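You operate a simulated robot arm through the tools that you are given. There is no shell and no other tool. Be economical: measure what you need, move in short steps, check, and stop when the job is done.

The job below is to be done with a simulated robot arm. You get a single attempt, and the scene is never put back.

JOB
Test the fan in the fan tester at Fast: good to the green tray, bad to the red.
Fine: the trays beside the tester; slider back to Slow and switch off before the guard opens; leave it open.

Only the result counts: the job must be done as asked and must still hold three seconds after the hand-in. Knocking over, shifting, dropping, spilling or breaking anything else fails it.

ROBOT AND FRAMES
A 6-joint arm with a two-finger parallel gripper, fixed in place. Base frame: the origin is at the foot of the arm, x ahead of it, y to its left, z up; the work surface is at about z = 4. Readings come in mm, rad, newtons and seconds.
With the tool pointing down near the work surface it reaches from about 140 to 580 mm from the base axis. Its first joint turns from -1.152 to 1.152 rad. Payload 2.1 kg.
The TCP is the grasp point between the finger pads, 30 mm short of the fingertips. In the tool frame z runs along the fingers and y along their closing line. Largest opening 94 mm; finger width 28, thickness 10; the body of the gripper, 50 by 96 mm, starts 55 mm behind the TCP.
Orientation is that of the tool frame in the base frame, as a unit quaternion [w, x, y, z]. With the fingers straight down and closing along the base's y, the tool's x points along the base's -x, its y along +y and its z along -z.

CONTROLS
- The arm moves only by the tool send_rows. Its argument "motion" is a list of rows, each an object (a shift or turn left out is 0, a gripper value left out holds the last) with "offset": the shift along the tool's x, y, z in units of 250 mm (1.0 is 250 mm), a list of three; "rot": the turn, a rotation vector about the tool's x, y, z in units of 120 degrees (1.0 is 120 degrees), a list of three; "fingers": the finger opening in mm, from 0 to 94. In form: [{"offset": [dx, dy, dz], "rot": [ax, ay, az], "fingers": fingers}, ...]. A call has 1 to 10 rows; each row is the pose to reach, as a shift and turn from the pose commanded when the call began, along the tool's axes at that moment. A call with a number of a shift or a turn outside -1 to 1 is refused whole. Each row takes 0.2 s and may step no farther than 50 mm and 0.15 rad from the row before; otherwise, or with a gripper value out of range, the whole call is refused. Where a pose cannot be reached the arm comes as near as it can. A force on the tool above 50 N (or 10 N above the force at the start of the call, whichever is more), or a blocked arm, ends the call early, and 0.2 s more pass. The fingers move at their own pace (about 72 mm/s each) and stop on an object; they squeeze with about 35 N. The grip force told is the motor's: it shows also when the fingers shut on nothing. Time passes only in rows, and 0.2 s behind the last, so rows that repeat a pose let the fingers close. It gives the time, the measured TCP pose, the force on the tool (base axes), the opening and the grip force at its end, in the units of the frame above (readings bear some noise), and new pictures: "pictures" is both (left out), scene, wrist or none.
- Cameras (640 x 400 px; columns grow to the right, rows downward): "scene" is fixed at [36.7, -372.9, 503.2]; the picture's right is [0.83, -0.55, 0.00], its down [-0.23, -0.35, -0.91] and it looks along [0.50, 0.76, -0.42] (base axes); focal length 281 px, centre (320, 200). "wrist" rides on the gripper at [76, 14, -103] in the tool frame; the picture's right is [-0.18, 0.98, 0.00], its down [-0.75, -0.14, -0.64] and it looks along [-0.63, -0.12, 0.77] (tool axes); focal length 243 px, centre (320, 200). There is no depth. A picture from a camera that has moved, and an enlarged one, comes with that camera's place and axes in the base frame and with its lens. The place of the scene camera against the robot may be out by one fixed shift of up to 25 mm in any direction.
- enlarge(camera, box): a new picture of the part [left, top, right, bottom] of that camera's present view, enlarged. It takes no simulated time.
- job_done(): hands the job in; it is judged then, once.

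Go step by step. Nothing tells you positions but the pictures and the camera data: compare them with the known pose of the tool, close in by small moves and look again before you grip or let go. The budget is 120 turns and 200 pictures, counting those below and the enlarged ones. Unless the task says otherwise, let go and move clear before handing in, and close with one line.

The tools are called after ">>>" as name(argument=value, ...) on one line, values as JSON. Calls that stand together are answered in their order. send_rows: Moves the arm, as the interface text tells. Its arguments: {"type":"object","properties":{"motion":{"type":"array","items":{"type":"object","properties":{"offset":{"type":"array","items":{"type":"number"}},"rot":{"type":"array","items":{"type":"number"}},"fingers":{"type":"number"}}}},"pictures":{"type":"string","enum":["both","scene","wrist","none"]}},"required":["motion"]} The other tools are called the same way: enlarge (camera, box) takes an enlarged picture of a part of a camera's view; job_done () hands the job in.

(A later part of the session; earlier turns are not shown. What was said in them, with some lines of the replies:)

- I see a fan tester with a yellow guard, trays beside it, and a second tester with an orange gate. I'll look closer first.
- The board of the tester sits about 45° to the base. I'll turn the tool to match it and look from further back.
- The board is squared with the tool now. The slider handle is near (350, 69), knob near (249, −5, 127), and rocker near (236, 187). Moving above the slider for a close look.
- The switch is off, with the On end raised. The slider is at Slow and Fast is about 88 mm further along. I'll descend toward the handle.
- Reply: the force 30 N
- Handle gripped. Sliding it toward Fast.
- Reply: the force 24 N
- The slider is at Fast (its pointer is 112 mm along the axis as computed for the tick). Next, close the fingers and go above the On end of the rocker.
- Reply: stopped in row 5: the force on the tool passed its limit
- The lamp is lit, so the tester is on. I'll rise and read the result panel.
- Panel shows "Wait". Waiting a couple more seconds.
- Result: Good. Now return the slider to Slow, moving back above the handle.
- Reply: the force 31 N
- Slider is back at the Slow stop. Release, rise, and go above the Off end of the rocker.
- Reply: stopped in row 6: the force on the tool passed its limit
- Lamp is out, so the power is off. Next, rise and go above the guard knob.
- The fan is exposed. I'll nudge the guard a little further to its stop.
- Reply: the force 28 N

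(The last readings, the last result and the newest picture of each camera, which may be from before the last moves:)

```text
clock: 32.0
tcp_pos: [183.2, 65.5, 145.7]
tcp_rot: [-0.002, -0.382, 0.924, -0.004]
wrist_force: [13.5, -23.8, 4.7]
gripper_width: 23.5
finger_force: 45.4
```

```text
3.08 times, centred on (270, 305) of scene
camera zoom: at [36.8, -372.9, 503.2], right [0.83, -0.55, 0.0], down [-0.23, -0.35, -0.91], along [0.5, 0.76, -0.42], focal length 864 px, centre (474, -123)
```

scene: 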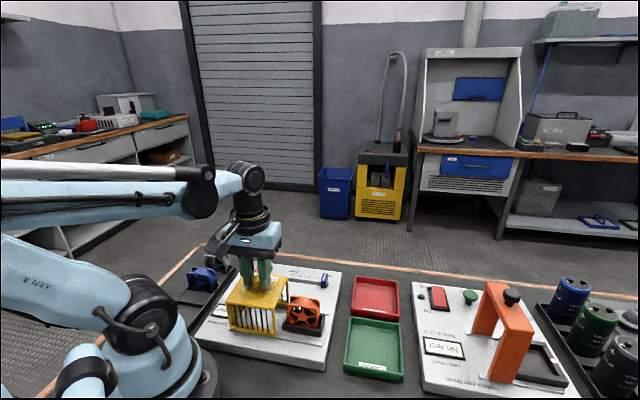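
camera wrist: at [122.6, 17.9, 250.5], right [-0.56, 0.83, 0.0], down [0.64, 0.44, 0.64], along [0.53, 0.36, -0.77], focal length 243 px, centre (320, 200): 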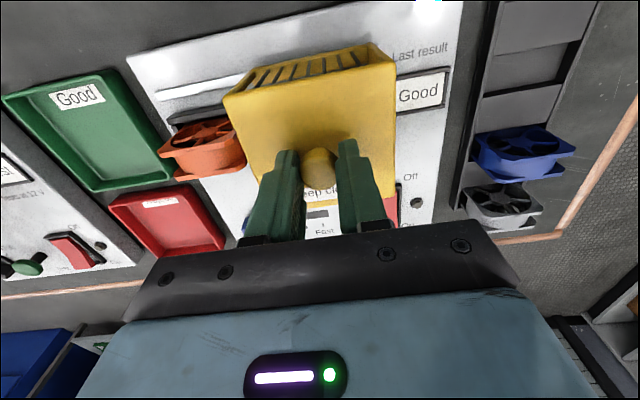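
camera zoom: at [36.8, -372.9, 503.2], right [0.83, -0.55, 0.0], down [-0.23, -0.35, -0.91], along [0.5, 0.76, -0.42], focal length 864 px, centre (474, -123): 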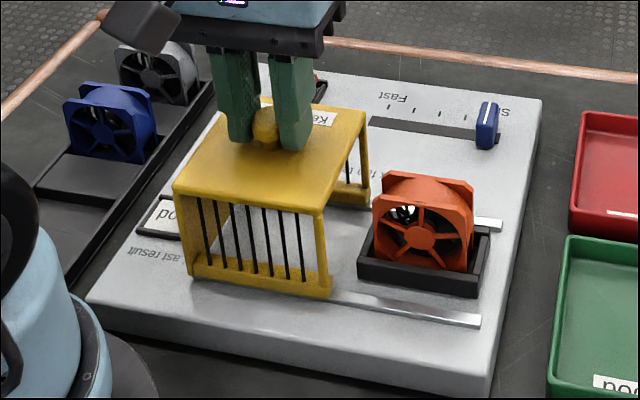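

The guard is fully open. Release the knob, rise, and look at the fan from above.

>>> send_rows(motion=[{"fingers": 50}, {"fingers": 50}, {"offset": [0, 0, -0.1], "fingers": 50}, {"offset": [0, 0, -0.25]}, {"offset": [0, -0.12, -0.4]}, {"offset": [0, -0.26, -0.5]}, {"offset": [0, -0.4, -0.5]}, {"offset": [0, -0.4, -0.5]}])

>>> enlarge(camera="wrist", box=[160, 0, 480, 200])

>>> enlarge(camera="scene", box=[220, 270, 400, 390])

```text
clock: 33.8
tcp_pos: [251.1, -3.7, 272.1]
tcp_rot: [-0.004, -0.382, 0.924, -0.001]
wrist_force: [0.0, -0.2, 0.4]
gripper_width: 49.7
finger_force: 0.1
camera wrist: at [187.8, -47.4, 375.9], right [-0.57, 0.82, 0.0], down [0.64, 0.44, 0.64], along [0.53, 0.36, -0.77], focal length 243 px, centre (320, 200)
```

scene: 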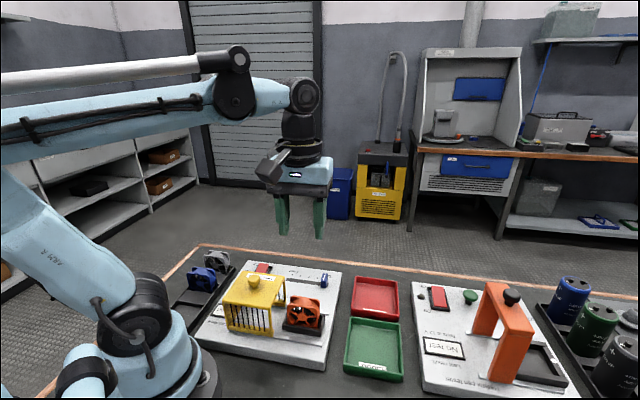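
wrist: 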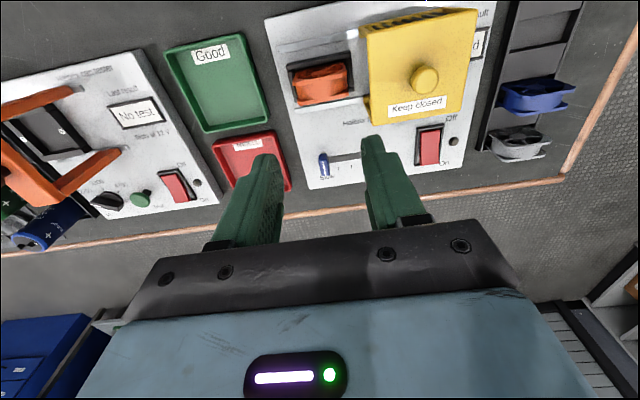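

```text
2.00 times, centred on (320, 100) of wrist
camera zoom: at [187.8, -47.4, 375.9], right [-0.57, 0.82, 0.0], down [0.64, 0.44, 0.64], along [0.53, 0.36, -0.77], focal length 485 px, centre (320, 400)
```

zoom: 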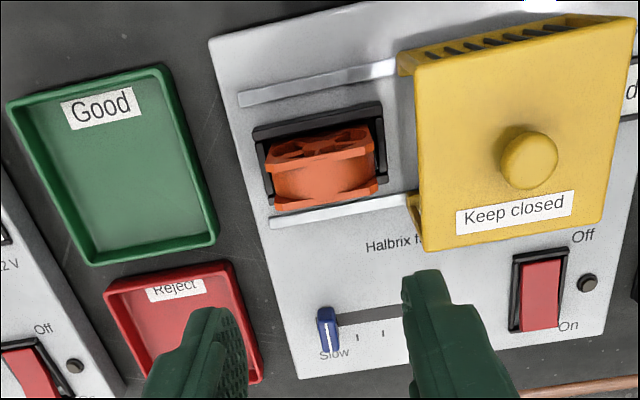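

```text
3.33 times, centred on (310, 330) of scene
camera zoom: at [36.7, -372.9, 503.2], right [0.83, -0.55, 0.0], down [-0.23, -0.35, -0.91], along [0.5, 0.76, -0.42], focal length 936 px, centre (353, -233)
```

zoom: 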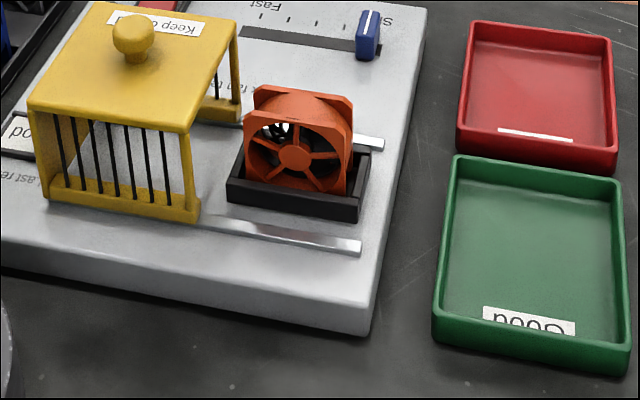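

>>> enlarge(camera="wrist", box=[270, 30, 380, 120])

>>> enlarge(camera="scene", box=[270, 285, 350, 345])

```text
4.44 times, centred on (325, 75) of wrist
camera zoom: at [187.8, -47.4, 375.9], right [-0.57, 0.82, 0.0], down [0.64, 0.44, 0.64], along [0.53, 0.36, -0.77], focal length 1078 px, centre (298, 756)
```

zoom: 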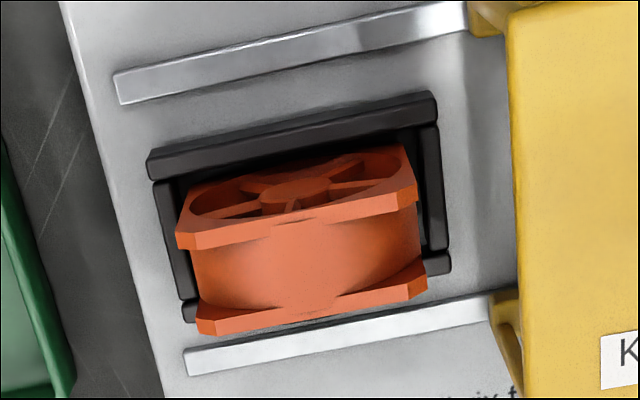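

```text
6.67 times, centred on (310, 315) of scene
camera zoom: at [36.7, -372.9, 503.2], right [0.83, -0.55, 0.0], down [-0.23, -0.35, -0.91], along [0.5, 0.76, -0.42], focal length 1873 px, centre (387, -567)
```

zoom: 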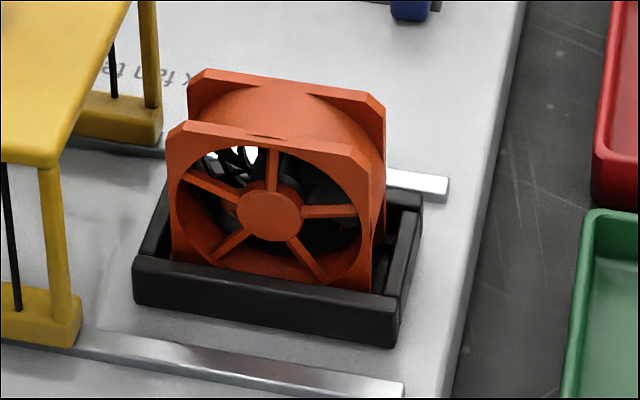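

The fan is about 60×60×26 mm, centred near (253, −1), with its thin axis along the board's depth. The guard is close on one side, so I'll rotate the tool 90° and grip across the thin axis.

>>> send_rows(motion=[{"rot": [0, 0, 0.07]}, {"rot": [0, 0, 0.14]}, {"rot": [0, 0, 0.21]}, {"rot": [0, 0, 0.28]}, {"rot": [0, 0, 0.35]}, {"rot": [0, 0, 0.42]}, {"rot": [0, 0, 0.49]}, {"rot": [0, 0, 0.56]}, {"rot": [0, 0, 0.63]}, {"rot": [0, 0, 0.7]}], pictures="none")

>>> send_rows(motion=[{"rot": [0, 0, 0.05], "fingers": 70}, {"rot": [0, 0, 0.05]}, {"rot": [0, 0, 0.05]}], pictures="wrist")

>>> enlarge(camera="wrist", box=[160, 0, 480, 200])

```text
clock: 36.0
tcp_pos: [251.8, -2.7, 271.2]
tcp_rot: [-0.001, 0.335, 0.942, -0.003]
wrist_force: [0.9, 0.4, -0.3]
gripper_width: 50.0
finger_force: 0.0
```

```text
clock: 36.8
tcp_pos: [251.4, -2.0, 269.9]
tcp_rot: [-0.001, 0.383, 0.924, -0.003]
wrist_force: [0.6, -0.6, -0.7]
gripper_width: 69.8
finger_force: 0.0
camera wrist: at [208.0, 62.0, 374.7], right [0.83, 0.56, -0.01], down [0.44, -0.63, 0.64], along [0.36, -0.53, -0.77], focal length 243 px, centre (320, 200)
```

wrist: 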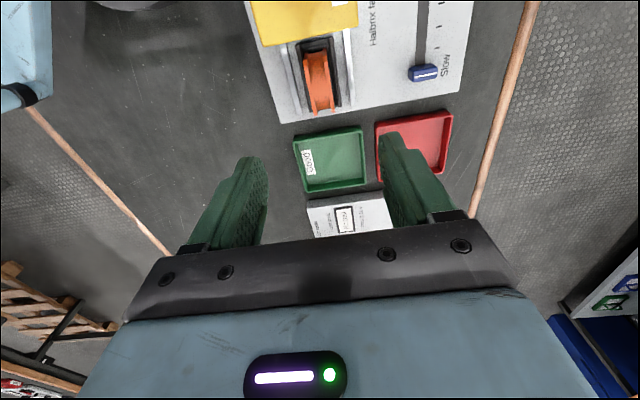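

```text
2.00 times, centred on (320, 100) of wrist
camera zoom: at [208.0, 62.0, 374.7], right [0.83, 0.56, -0.01], down [0.44, -0.63, 0.64], along [0.36, -0.53, -0.77], focal length 485 px, centre (320, 400)
```

zoom: 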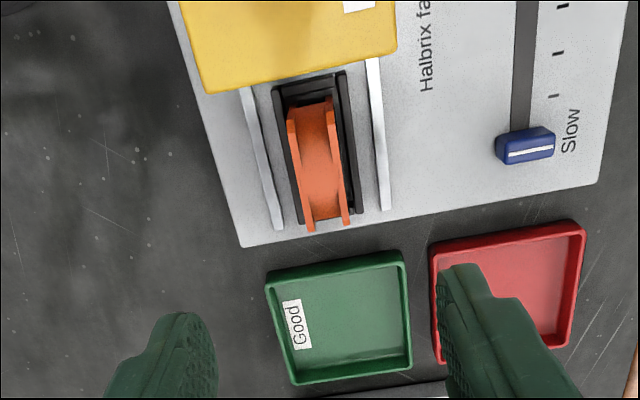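

>>> send_rows(motion=[{"offset": [0, 0, 0.19], "fingers": 60}, {"offset": [0, 0.003, 0.38]}, {"offset": [0, 0.003, 0.57]}, {"offset": [0, 0.003, 0.57]}], pictures="none")

>>> enlarge(camera="wrist", box=[200, 30, 440, 180])

>>> enlarge(camera="scene", box=[230, 230, 390, 350])

```text
clock: 37.8
tcp_pos: [251.9, -3.1, 127.0]
tcp_rot: [-0.001, 0.382, 0.924, -0.004]
wrist_force: [-0.5, -0.4, -0.1]
gripper_width: 59.8
finger_force: 0.0
```

```text
2.67 times, centred on (320, 105) of wrist
camera zoom: at [207.3, 62.2, 230.6], right [0.83, 0.56, -0.01], down [0.44, -0.63, 0.64], along [0.36, -0.53, -0.77], focal length 647 px, centre (320, 453)
```

zoom: 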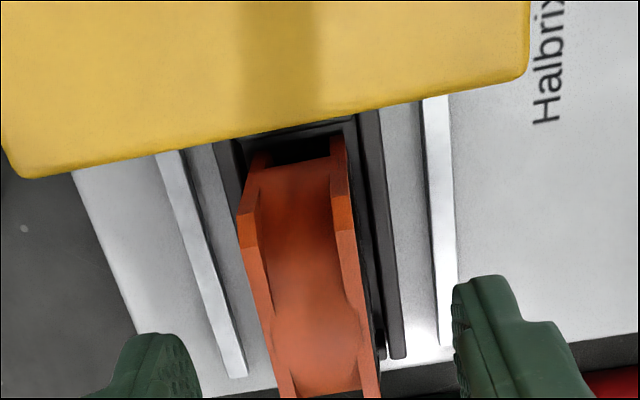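

```text
3.33 times, centred on (310, 290) of scene
camera zoom: at [36.7, -372.9, 503.2], right [0.83, -0.55, 0.0], down [-0.23, -0.35, -0.91], along [0.5, 0.76, -0.42], focal length 936 px, centre (353, -100)
```

zoom: 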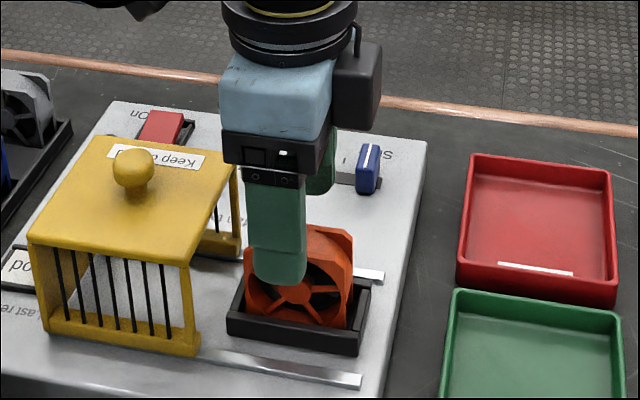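

>>> send_rows(motion=[{"offset": [0, 0, 0.07]}, {"offset": [0, 0, 0.14]}, {"offset": [0, 0, 0.14]}], pictures="none")

>>> enlarge(camera="wrist", box=[200, 80, 440, 230])

>>> enlarge(camera="scene", box=[250, 270, 350, 345])

```text
clock: 38.6
tcp_pos: [250.1, -2.9, 92.0]
tcp_rot: [-0.001, 0.382, 0.924, -0.004]
wrist_force: [-1.2, 0.2, -1.0]
gripper_width: 59.8
finger_force: 0.0
```

```text
2.67 times, centred on (320, 155) of wrist
camera zoom: at [207.1, 61.6, 195.9], right [0.83, 0.56, -0.01], down [0.44, -0.63, 0.64], along [0.36, -0.53, -0.77], focal length 647 px, centre (320, 320)
```

zoom: 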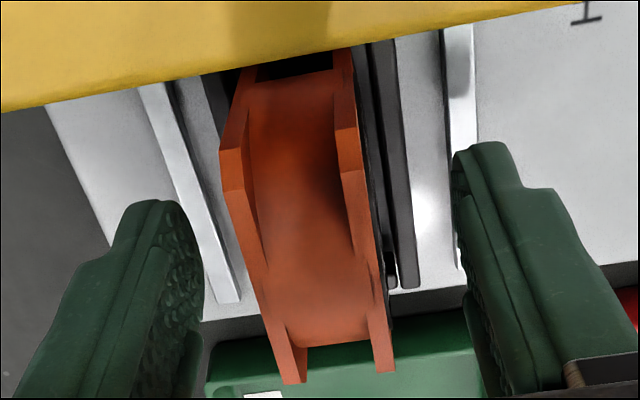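

```text
5.33 times, centred on (300, 308) of scene
camera zoom: at [36.7, -372.9, 503.2], right [0.83, -0.55, 0.0], down [-0.23, -0.35, -0.91], along [0.5, 0.76, -0.42], focal length 1498 px, centre (427, -373)
```

zoom: 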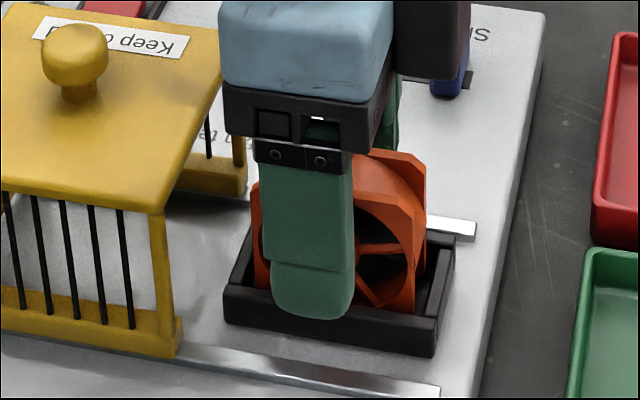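

>>> send_rows(motion=[{"offset": [-0.016, 0, 0.024]}, {"offset": [-0.016, 0, 0.044]}, {"offset": [-0.016, 0, 0.044], "fingers": 40}, {"offset": [-0.016, 0, 0.044], "fingers": 40}], pictures="none")

>>> enlarge(camera="wrist", box=[200, 80, 440, 230])

>>> enlarge(camera="scene", box=[250, 270, 350, 345])

```text
clock: 39.6
tcp_pos: [254.4, -6.2, 82.7]
tcp_rot: [-0.001, 0.383, 0.924, -0.003]
wrist_force: [-0.7, 0.0, -0.6]
gripper_width: 39.7
finger_force: 0.0
```

```text
2.67 times, centred on (320, 155) of wrist
camera zoom: at [210.4, 58.6, 185.7], right [0.83, 0.56, -0.01], down [0.44, -0.63, 0.64], along [0.36, -0.53, -0.77], focal length 647 px, centre (320, 320)
```

zoom: 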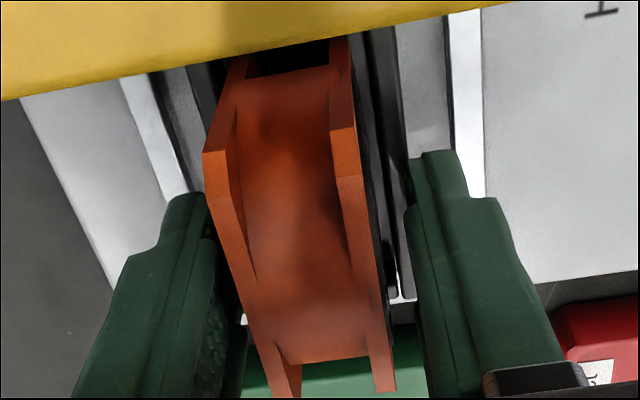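

```text
5.33 times, centred on (300, 308) of scene
camera zoom: at [36.7, -372.9, 503.2], right [0.83, -0.55, 0.0], down [-0.23, -0.35, -0.91], along [0.5, 0.76, -0.42], focal length 1498 px, centre (427, -373)
```

zoom: 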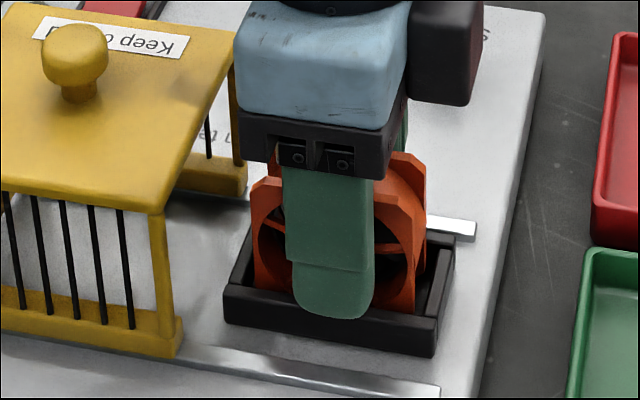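

>>> send_rows(motion=[{"offset": [0, -0.007, 0]}, {"offset": [0, -0.007, 0], "fingers": 32}, {"offset": [0, -0.007, 0], "fingers": 20}, {"offset": [0, -0.007, 0], "fingers": 10}, {"offset": [0, -0.007, 0], "fingers": 10}], pictures="none")

>>> enlarge(camera="wrist", box=[200, 80, 440, 230])

```text
clock: 40.8
tcp_pos: [254.1, -7.1, 82.4]
tcp_rot: [-0.001, 0.383, 0.924, -0.003]
wrist_force: [-1.6, -0.1, 6.4]
gripper_width: 28.7
finger_force: 35.3
```

```text
2.67 times, centred on (320, 155) of wrist
camera zoom: at [209.2, 57.3, 186.0], right [0.83, 0.56, -0.01], down [0.44, -0.63, 0.64], along [0.36, -0.53, -0.77], focal length 647 px, centre (320, 320)
```

zoom: 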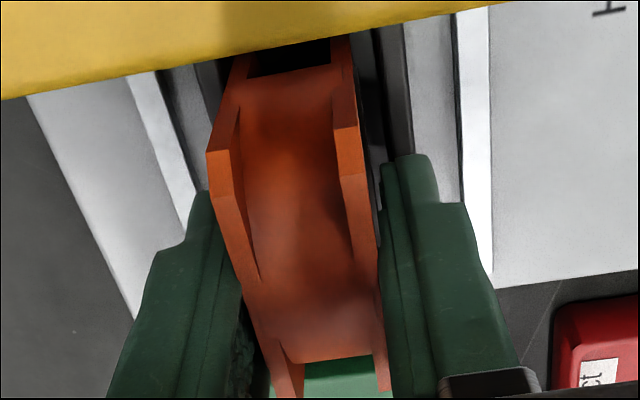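

Gripped at 28.7 mm. Lifting straight up.

>>> send_rows(motion=[{"offset": [0, 0, -0.04]}, {"offset": [0, 0, -0.12]}, {"offset": [0, 0, -0.24]}, {"offset": [0, 0, -0.4]}, {"offset": [0, 0, -0.5]}, {"offset": [0, 0, -0.5]}])

>>> enlarge(camera="wrist", box=[200, 20, 520, 220])

>>> enlarge(camera="scene", box=[230, 220, 430, 390])

```text
clock: 42.2
tcp_pos: [253.7, -6.8, 208.8]
tcp_rot: [-0.001, 0.383, 0.924, -0.004]
wrist_force: [0.4, -0.7, -1.1]
gripper_width: 28.6
finger_force: 35.3
camera wrist: at [210.1, 57.8, 311.1], right [0.83, 0.56, -0.01], down [0.44, -0.63, 0.64], along [0.36, -0.53, -0.77], focal length 243 px, centre (320, 200)
```

scene: 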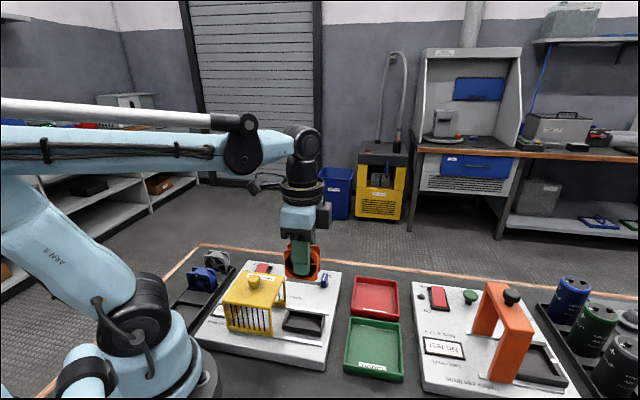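
wrist: 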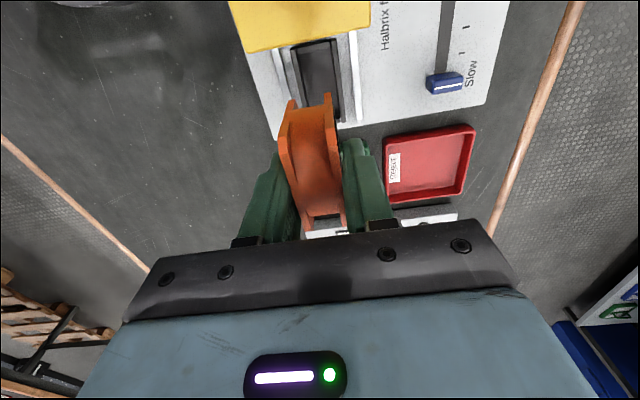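

```text
2.00 times, centred on (360, 120) of wrist
camera zoom: at [210.1, 57.8, 311.1], right [0.83, 0.56, -0.01], down [0.44, -0.63, 0.64], along [0.36, -0.53, -0.77], focal length 485 px, centre (240, 360)
```

zoom: 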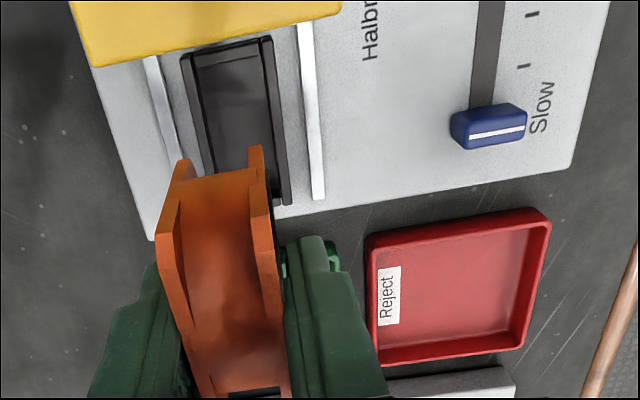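

```text
2.35 times, centred on (330, 305) of scene
camera zoom: at [36.7, -372.9, 503.2], right [0.83, -0.55, 0.0], down [-0.23, -0.35, -0.91], along [0.5, 0.76, -0.42], focal length 661 px, centre (296, -47)
```

zoom: 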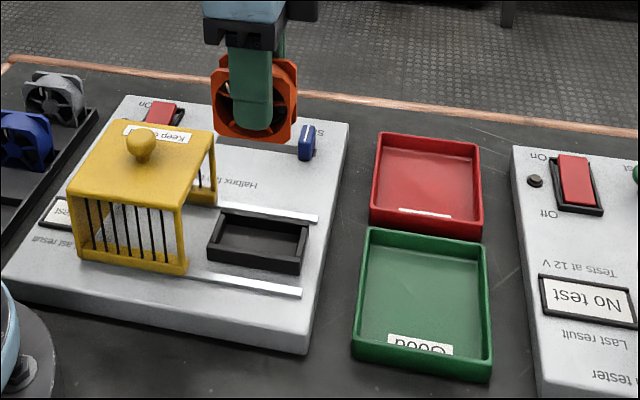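

Fan is held. The green tray's centre is near (344, −104), so I'm moving above it.

>>> send_rows(motion=[{"offset": [-0.13, -0.005, 0]}, {"offset": [-0.27, -0.01, 0]}, {"offset": [-0.4, -0.015, 0]}, {"offset": [-0.53, -0.0195, 0]}, {"offset": [-0.53, -0.0195, 0.18]}, {"offset": [-0.53, -0.0195, 0.36]}, {"offset": [-0.53, -0.0195, 0.36]}])

>>> enlarge(camera="wrist", box=[200, 20, 440, 220])

>>> enlarge(camera="scene", box=[310, 250, 450, 390])

```text
clock: 43.8
tcp_pos: [344.0, -104.4, 117.7]
tcp_rot: [-0.002, 0.383, 0.924, -0.003]
wrist_force: [-0.2, 0.5, -1.1]
gripper_width: 28.7
finger_force: 35.2
camera wrist: at [300.2, -40.3, 221.4], right [0.83, 0.56, -0.01], down [0.44, -0.63, 0.64], along [0.36, -0.53, -0.77], focal length 243 px, centre (320, 200)
```

scene: 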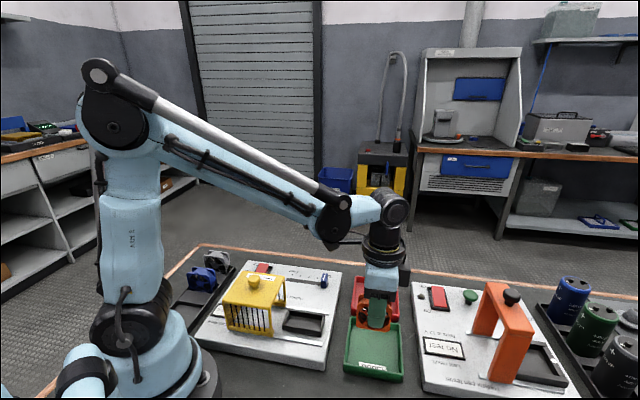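
wrist: 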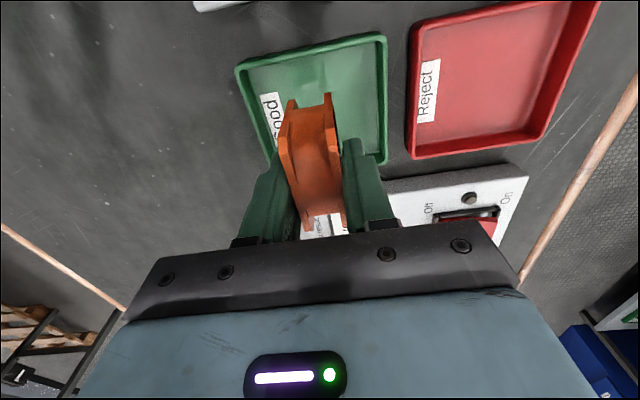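

```text
2.00 times, centred on (320, 120) of wrist
camera zoom: at [300.2, -40.3, 221.4], right [0.83, 0.56, -0.01], down [0.44, -0.63, 0.64], along [0.36, -0.53, -0.77], focal length 485 px, centre (320, 360)
```

zoom: 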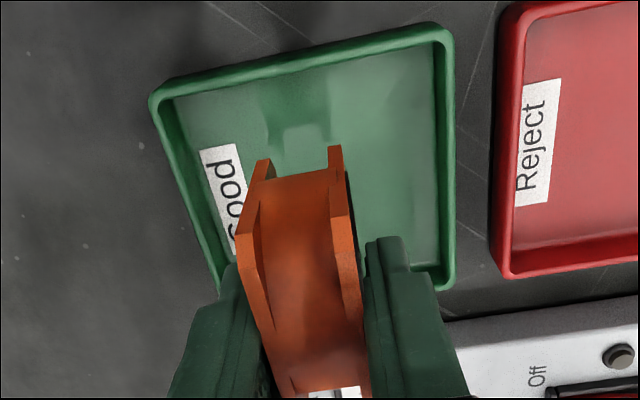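

```text
2.86 times, centred on (380, 320) of scene
camera zoom: at [36.7, -372.9, 503.2], right [0.83, -0.55, 0.0], down [-0.23, -0.35, -0.91], along [0.5, 0.76, -0.42], focal length 803 px, centre (149, -143)
```

zoom: 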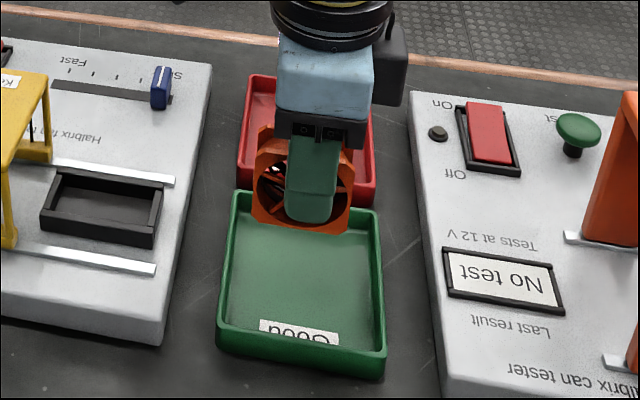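

Centred over the tray. Lowering gradually.

>>> send_rows(motion=[{"offset": [-0.008, 0, 0.07]}, {"offset": [-0.008, 0, 0.13]}, {"offset": [-0.008, 0, 0.17]}, {"offset": [-0.008, 0, 0.19]}, {"offset": [-0.008, 0, 0.19]}], pictures="none")

>>> enlarge(camera="scene", box=[330, 270, 430, 390])

```text
clock: 45.0
tcp_pos: [345.7, -104.9, 70.2]
tcp_rot: [-0.001, 0.383, 0.924, -0.003]
wrist_force: [0.0, -0.1, 0.0]
gripper_width: 28.5
finger_force: 35.2
```

```text
3.33 times, centred on (380, 330) of scene
camera zoom: at [36.7, -372.9, 503.2], right [0.83, -0.55, 0.0], down [-0.23, -0.35, -0.91], along [0.5, 0.76, -0.42], focal length 936 px, centre (120, -233)
```

zoom: 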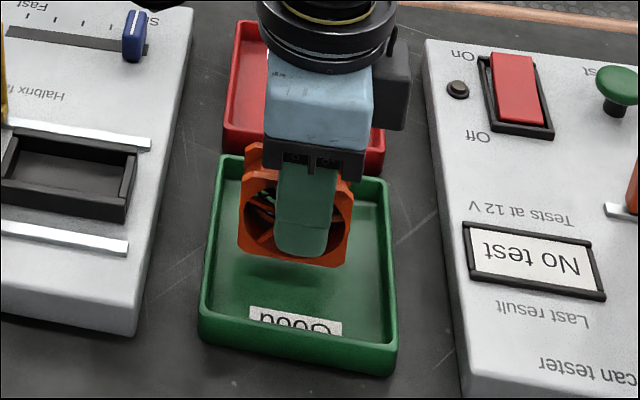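

>>> send_rows(motion=[{"offset": [0, 0, 0.008]}, {"offset": [0, 0, 0.016]}, {"offset": [0, 0, 0.024]}, {"offset": [0, 0, 0.024]}], pictures="none")

>>> enlarge(camera="scene", box=[330, 270, 430, 390])

```text
clock: 46.0
tcp_pos: [344.8, -104.7, 64.2]
tcp_rot: [-0.001, 0.382, 0.924, -0.003]
wrist_force: [-0.5, 0.8, 0.0]
gripper_width: 28.6
finger_force: 35.0
```

```text
3.33 times, centred on (380, 330) of scene
camera zoom: at [36.7, -372.9, 503.2], right [0.83, -0.55, 0.0], down [-0.23, -0.35, -0.91], along [0.5, 0.76, -0.42], focal length 936 px, centre (120, -233)
```

zoom: 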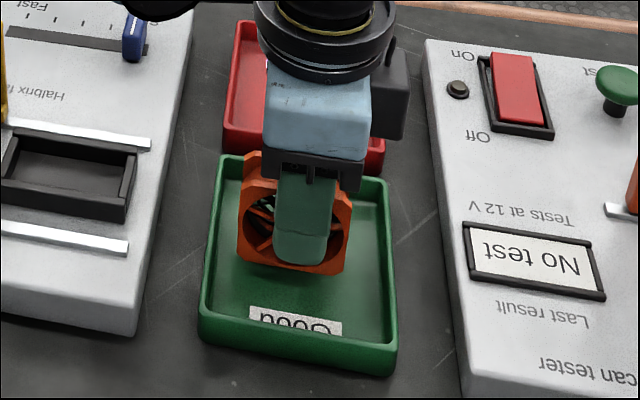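

>>> send_rows(motion=[{"offset": [0, 0, 0.006]}, {"offset": [0, 0, 0.012]}, {"offset": [0, 0, 0.018]}, {"offset": [0, 0, 0.024]}, {"offset": [0, 0, 0.024]}], pictures="none")

>>> enlarge(camera="scene", box=[345, 280, 415, 350])

```text
clock: 47.2
tcp_pos: [343.5, -106.3, 59.2]
tcp_rot: [-0.002, 0.383, 0.924, -0.003]
wrist_force: [0.5, -0.5, -1.4]
gripper_width: 28.7
finger_force: 34.7
```

```text
5.71 times, centred on (380, 315) of scene
camera zoom: at [36.7, -372.9, 503.2], right [0.83, -0.55, 0.0], down [-0.23, -0.35, -0.91], along [0.5, 0.76, -0.42], focal length 1606 px, centre (-23, -457)
```

zoom: 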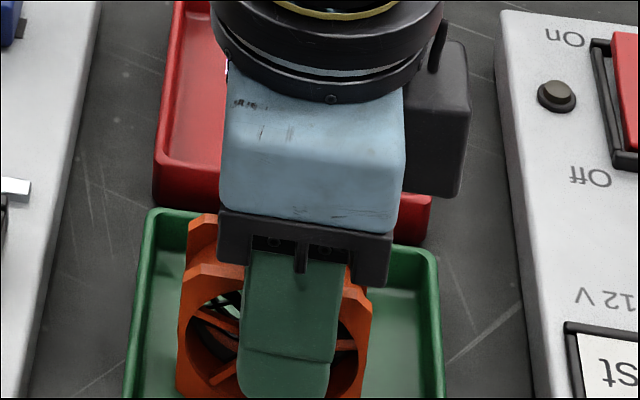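

>>> send_rows(motion=[{"offset": [0, 0, 0.006]}, {"offset": [0, 0, 0.012]}, {"offset": [0, 0, 0.016]}, {"offset": [0, 0, 0.016]}], pictures="none")

>>> enlarge(camera="scene", box=[345, 310, 415, 370])

>>> enlarge(camera="wrist", box=[200, 40, 440, 220])

```text
clock: 48.2
tcp_pos: [344.7, -106.1, 54.5]
tcp_rot: [-0.002, 0.382, 0.924, -0.004]
wrist_force: [0.0, 0.2, -0.7]
gripper_width: 28.3
finger_force: 35.1
```

```text
6.67 times, centred on (380, 340) of scene
camera zoom: at [36.7, -372.9, 503.2], right [0.83, -0.55, 0.0], down [-0.23, -0.35, -0.91], along [0.5, 0.76, -0.42], focal length 1873 px, centre (-80, -733)
```

zoom: 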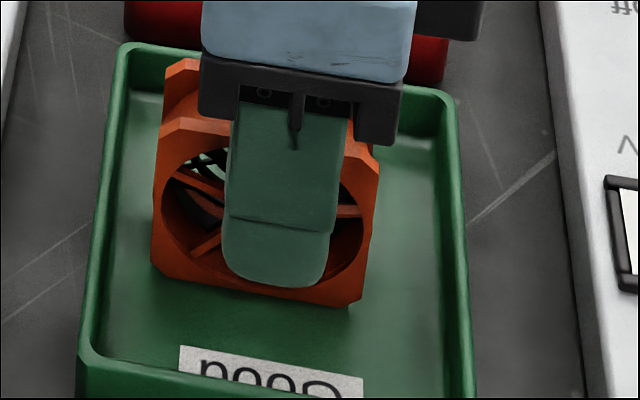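

```text
2.22 times, centred on (320, 130) of wrist
camera zoom: at [300.5, -40.9, 157.9], right [0.83, 0.56, -0.01], down [0.44, -0.63, 0.64], along [0.36, -0.53, -0.77], focal length 539 px, centre (320, 356)
```

zoom: 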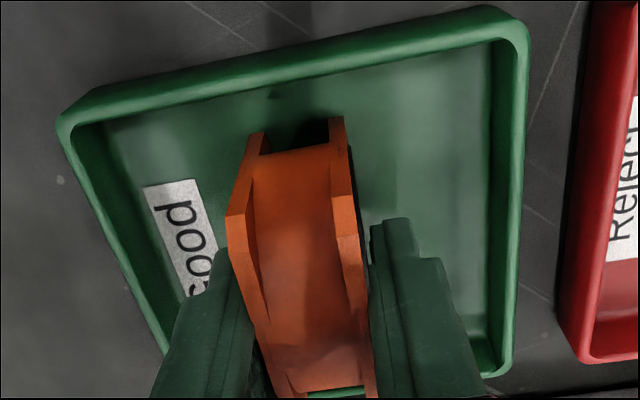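

>>> send_rows(motion=[{"offset": [0, 0, 0.006]}, {"offset": [0, 0, 0.012]}, {"offset": [0, 0, 0.018]}, {"offset": [0, 0, 0.022]}, {"offset": [0, 0, 0.022]}], pictures="none")

>>> enlarge(camera="scene", box=[345, 310, 415, 370])

```text
clock: 49.4
tcp_pos: [345.4, -105.9, 49.3]
tcp_rot: [0.0, 0.382, 0.924, -0.003]
wrist_force: [-1.3, 0.4, 33.6]
gripper_width: 28.5
finger_force: 35.2
```

```text
6.67 times, centred on (380, 340) of scene
camera zoom: at [36.6, -372.8, 503.2], right [0.83, -0.55, 0.0], down [-0.23, -0.35, -0.91], along [0.5, 0.76, -0.42], focal length 1873 px, centre (-80, -733)
```

zoom: 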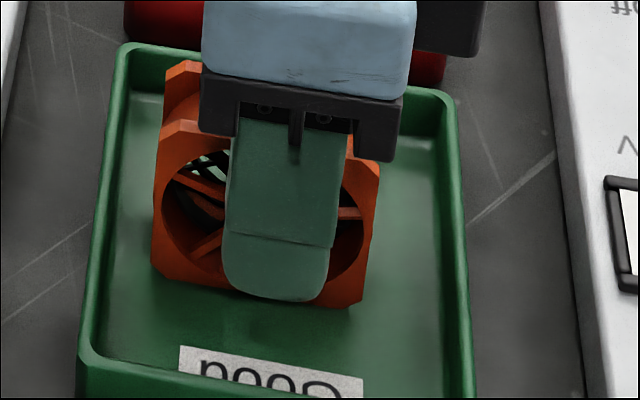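

Contact: the fan stands on the tray floor. Releasing and rising clear.

>>> send_rows(motion=[{"offset": [0, 0, -0.008]}, {"offset": [0, 0, -0.01], "fingers": 34}, {"offset": [0, 0, -0.01], "fingers": 50}, {"offset": [0, 0, -0.01], "fingers": 50}, {"offset": [0, 0, -0.1]}, {"offset": [0, 0, -0.25]}, {"offset": [0, 0, -0.42]}, {"offset": [0, 0, -0.6]}, {"offset": [0, 0, -0.6]}])

>>> enlarge(camera="scene", box=[180, 230, 440, 395])

```text
clock: 51.4
tcp_pos: [344.2, -102.9, 199.1]
tcp_rot: [-0.001, 0.383, 0.924, -0.003]
wrist_force: [-0.7, -0.4, 0.4]
gripper_width: 49.8
finger_force: 0.2
camera wrist: at [300.0, -39.5, 302.3], right [0.83, 0.56, -0.01], down [0.44, -0.63, 0.64], along [0.36, -0.53, -0.77], focal length 243 px, centre (320, 200)
```

scene: 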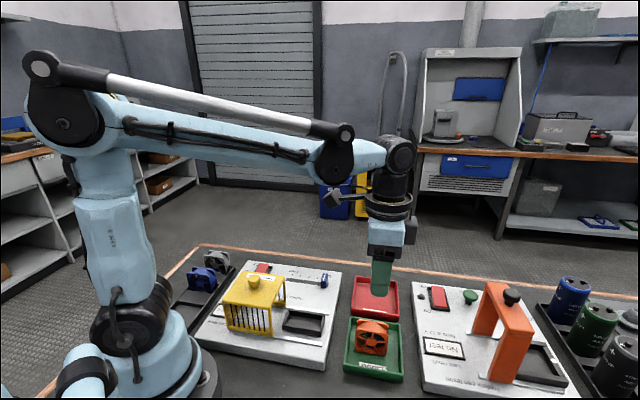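
wrist: 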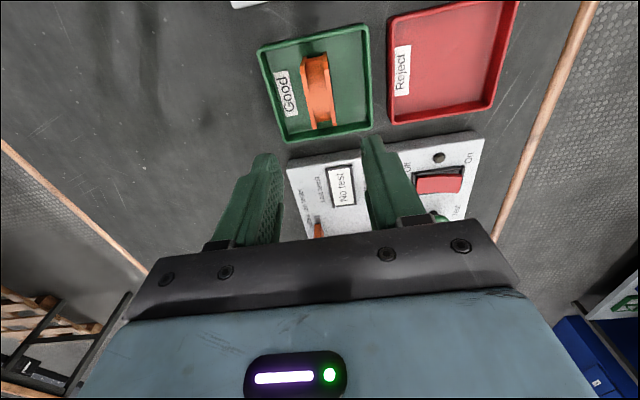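

```text
2.42 times, centred on (310, 312) of scene
camera zoom: at [36.7, -372.9, 503.2], right [0.83, -0.55, 0.0], down [-0.23, -0.35, -0.91], along [0.5, 0.76, -0.42], focal length 681 px, centre (344, -73)
```

zoom: 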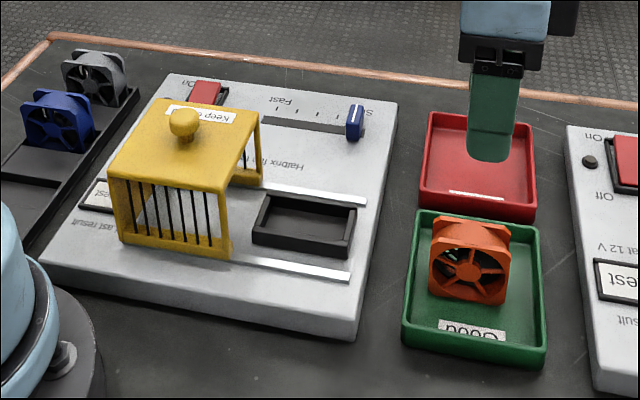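

The fan stands in the green tray, the slider is at Slow, the switch is off, the guard is open and the arm is clear. Handing in.

>>> job_done()

```text
The job is handed in.
```

The fan tested Good at Fast and is standing in the green tray; the slider went back to Slow and the switch off before I opened the guard, which is still open.
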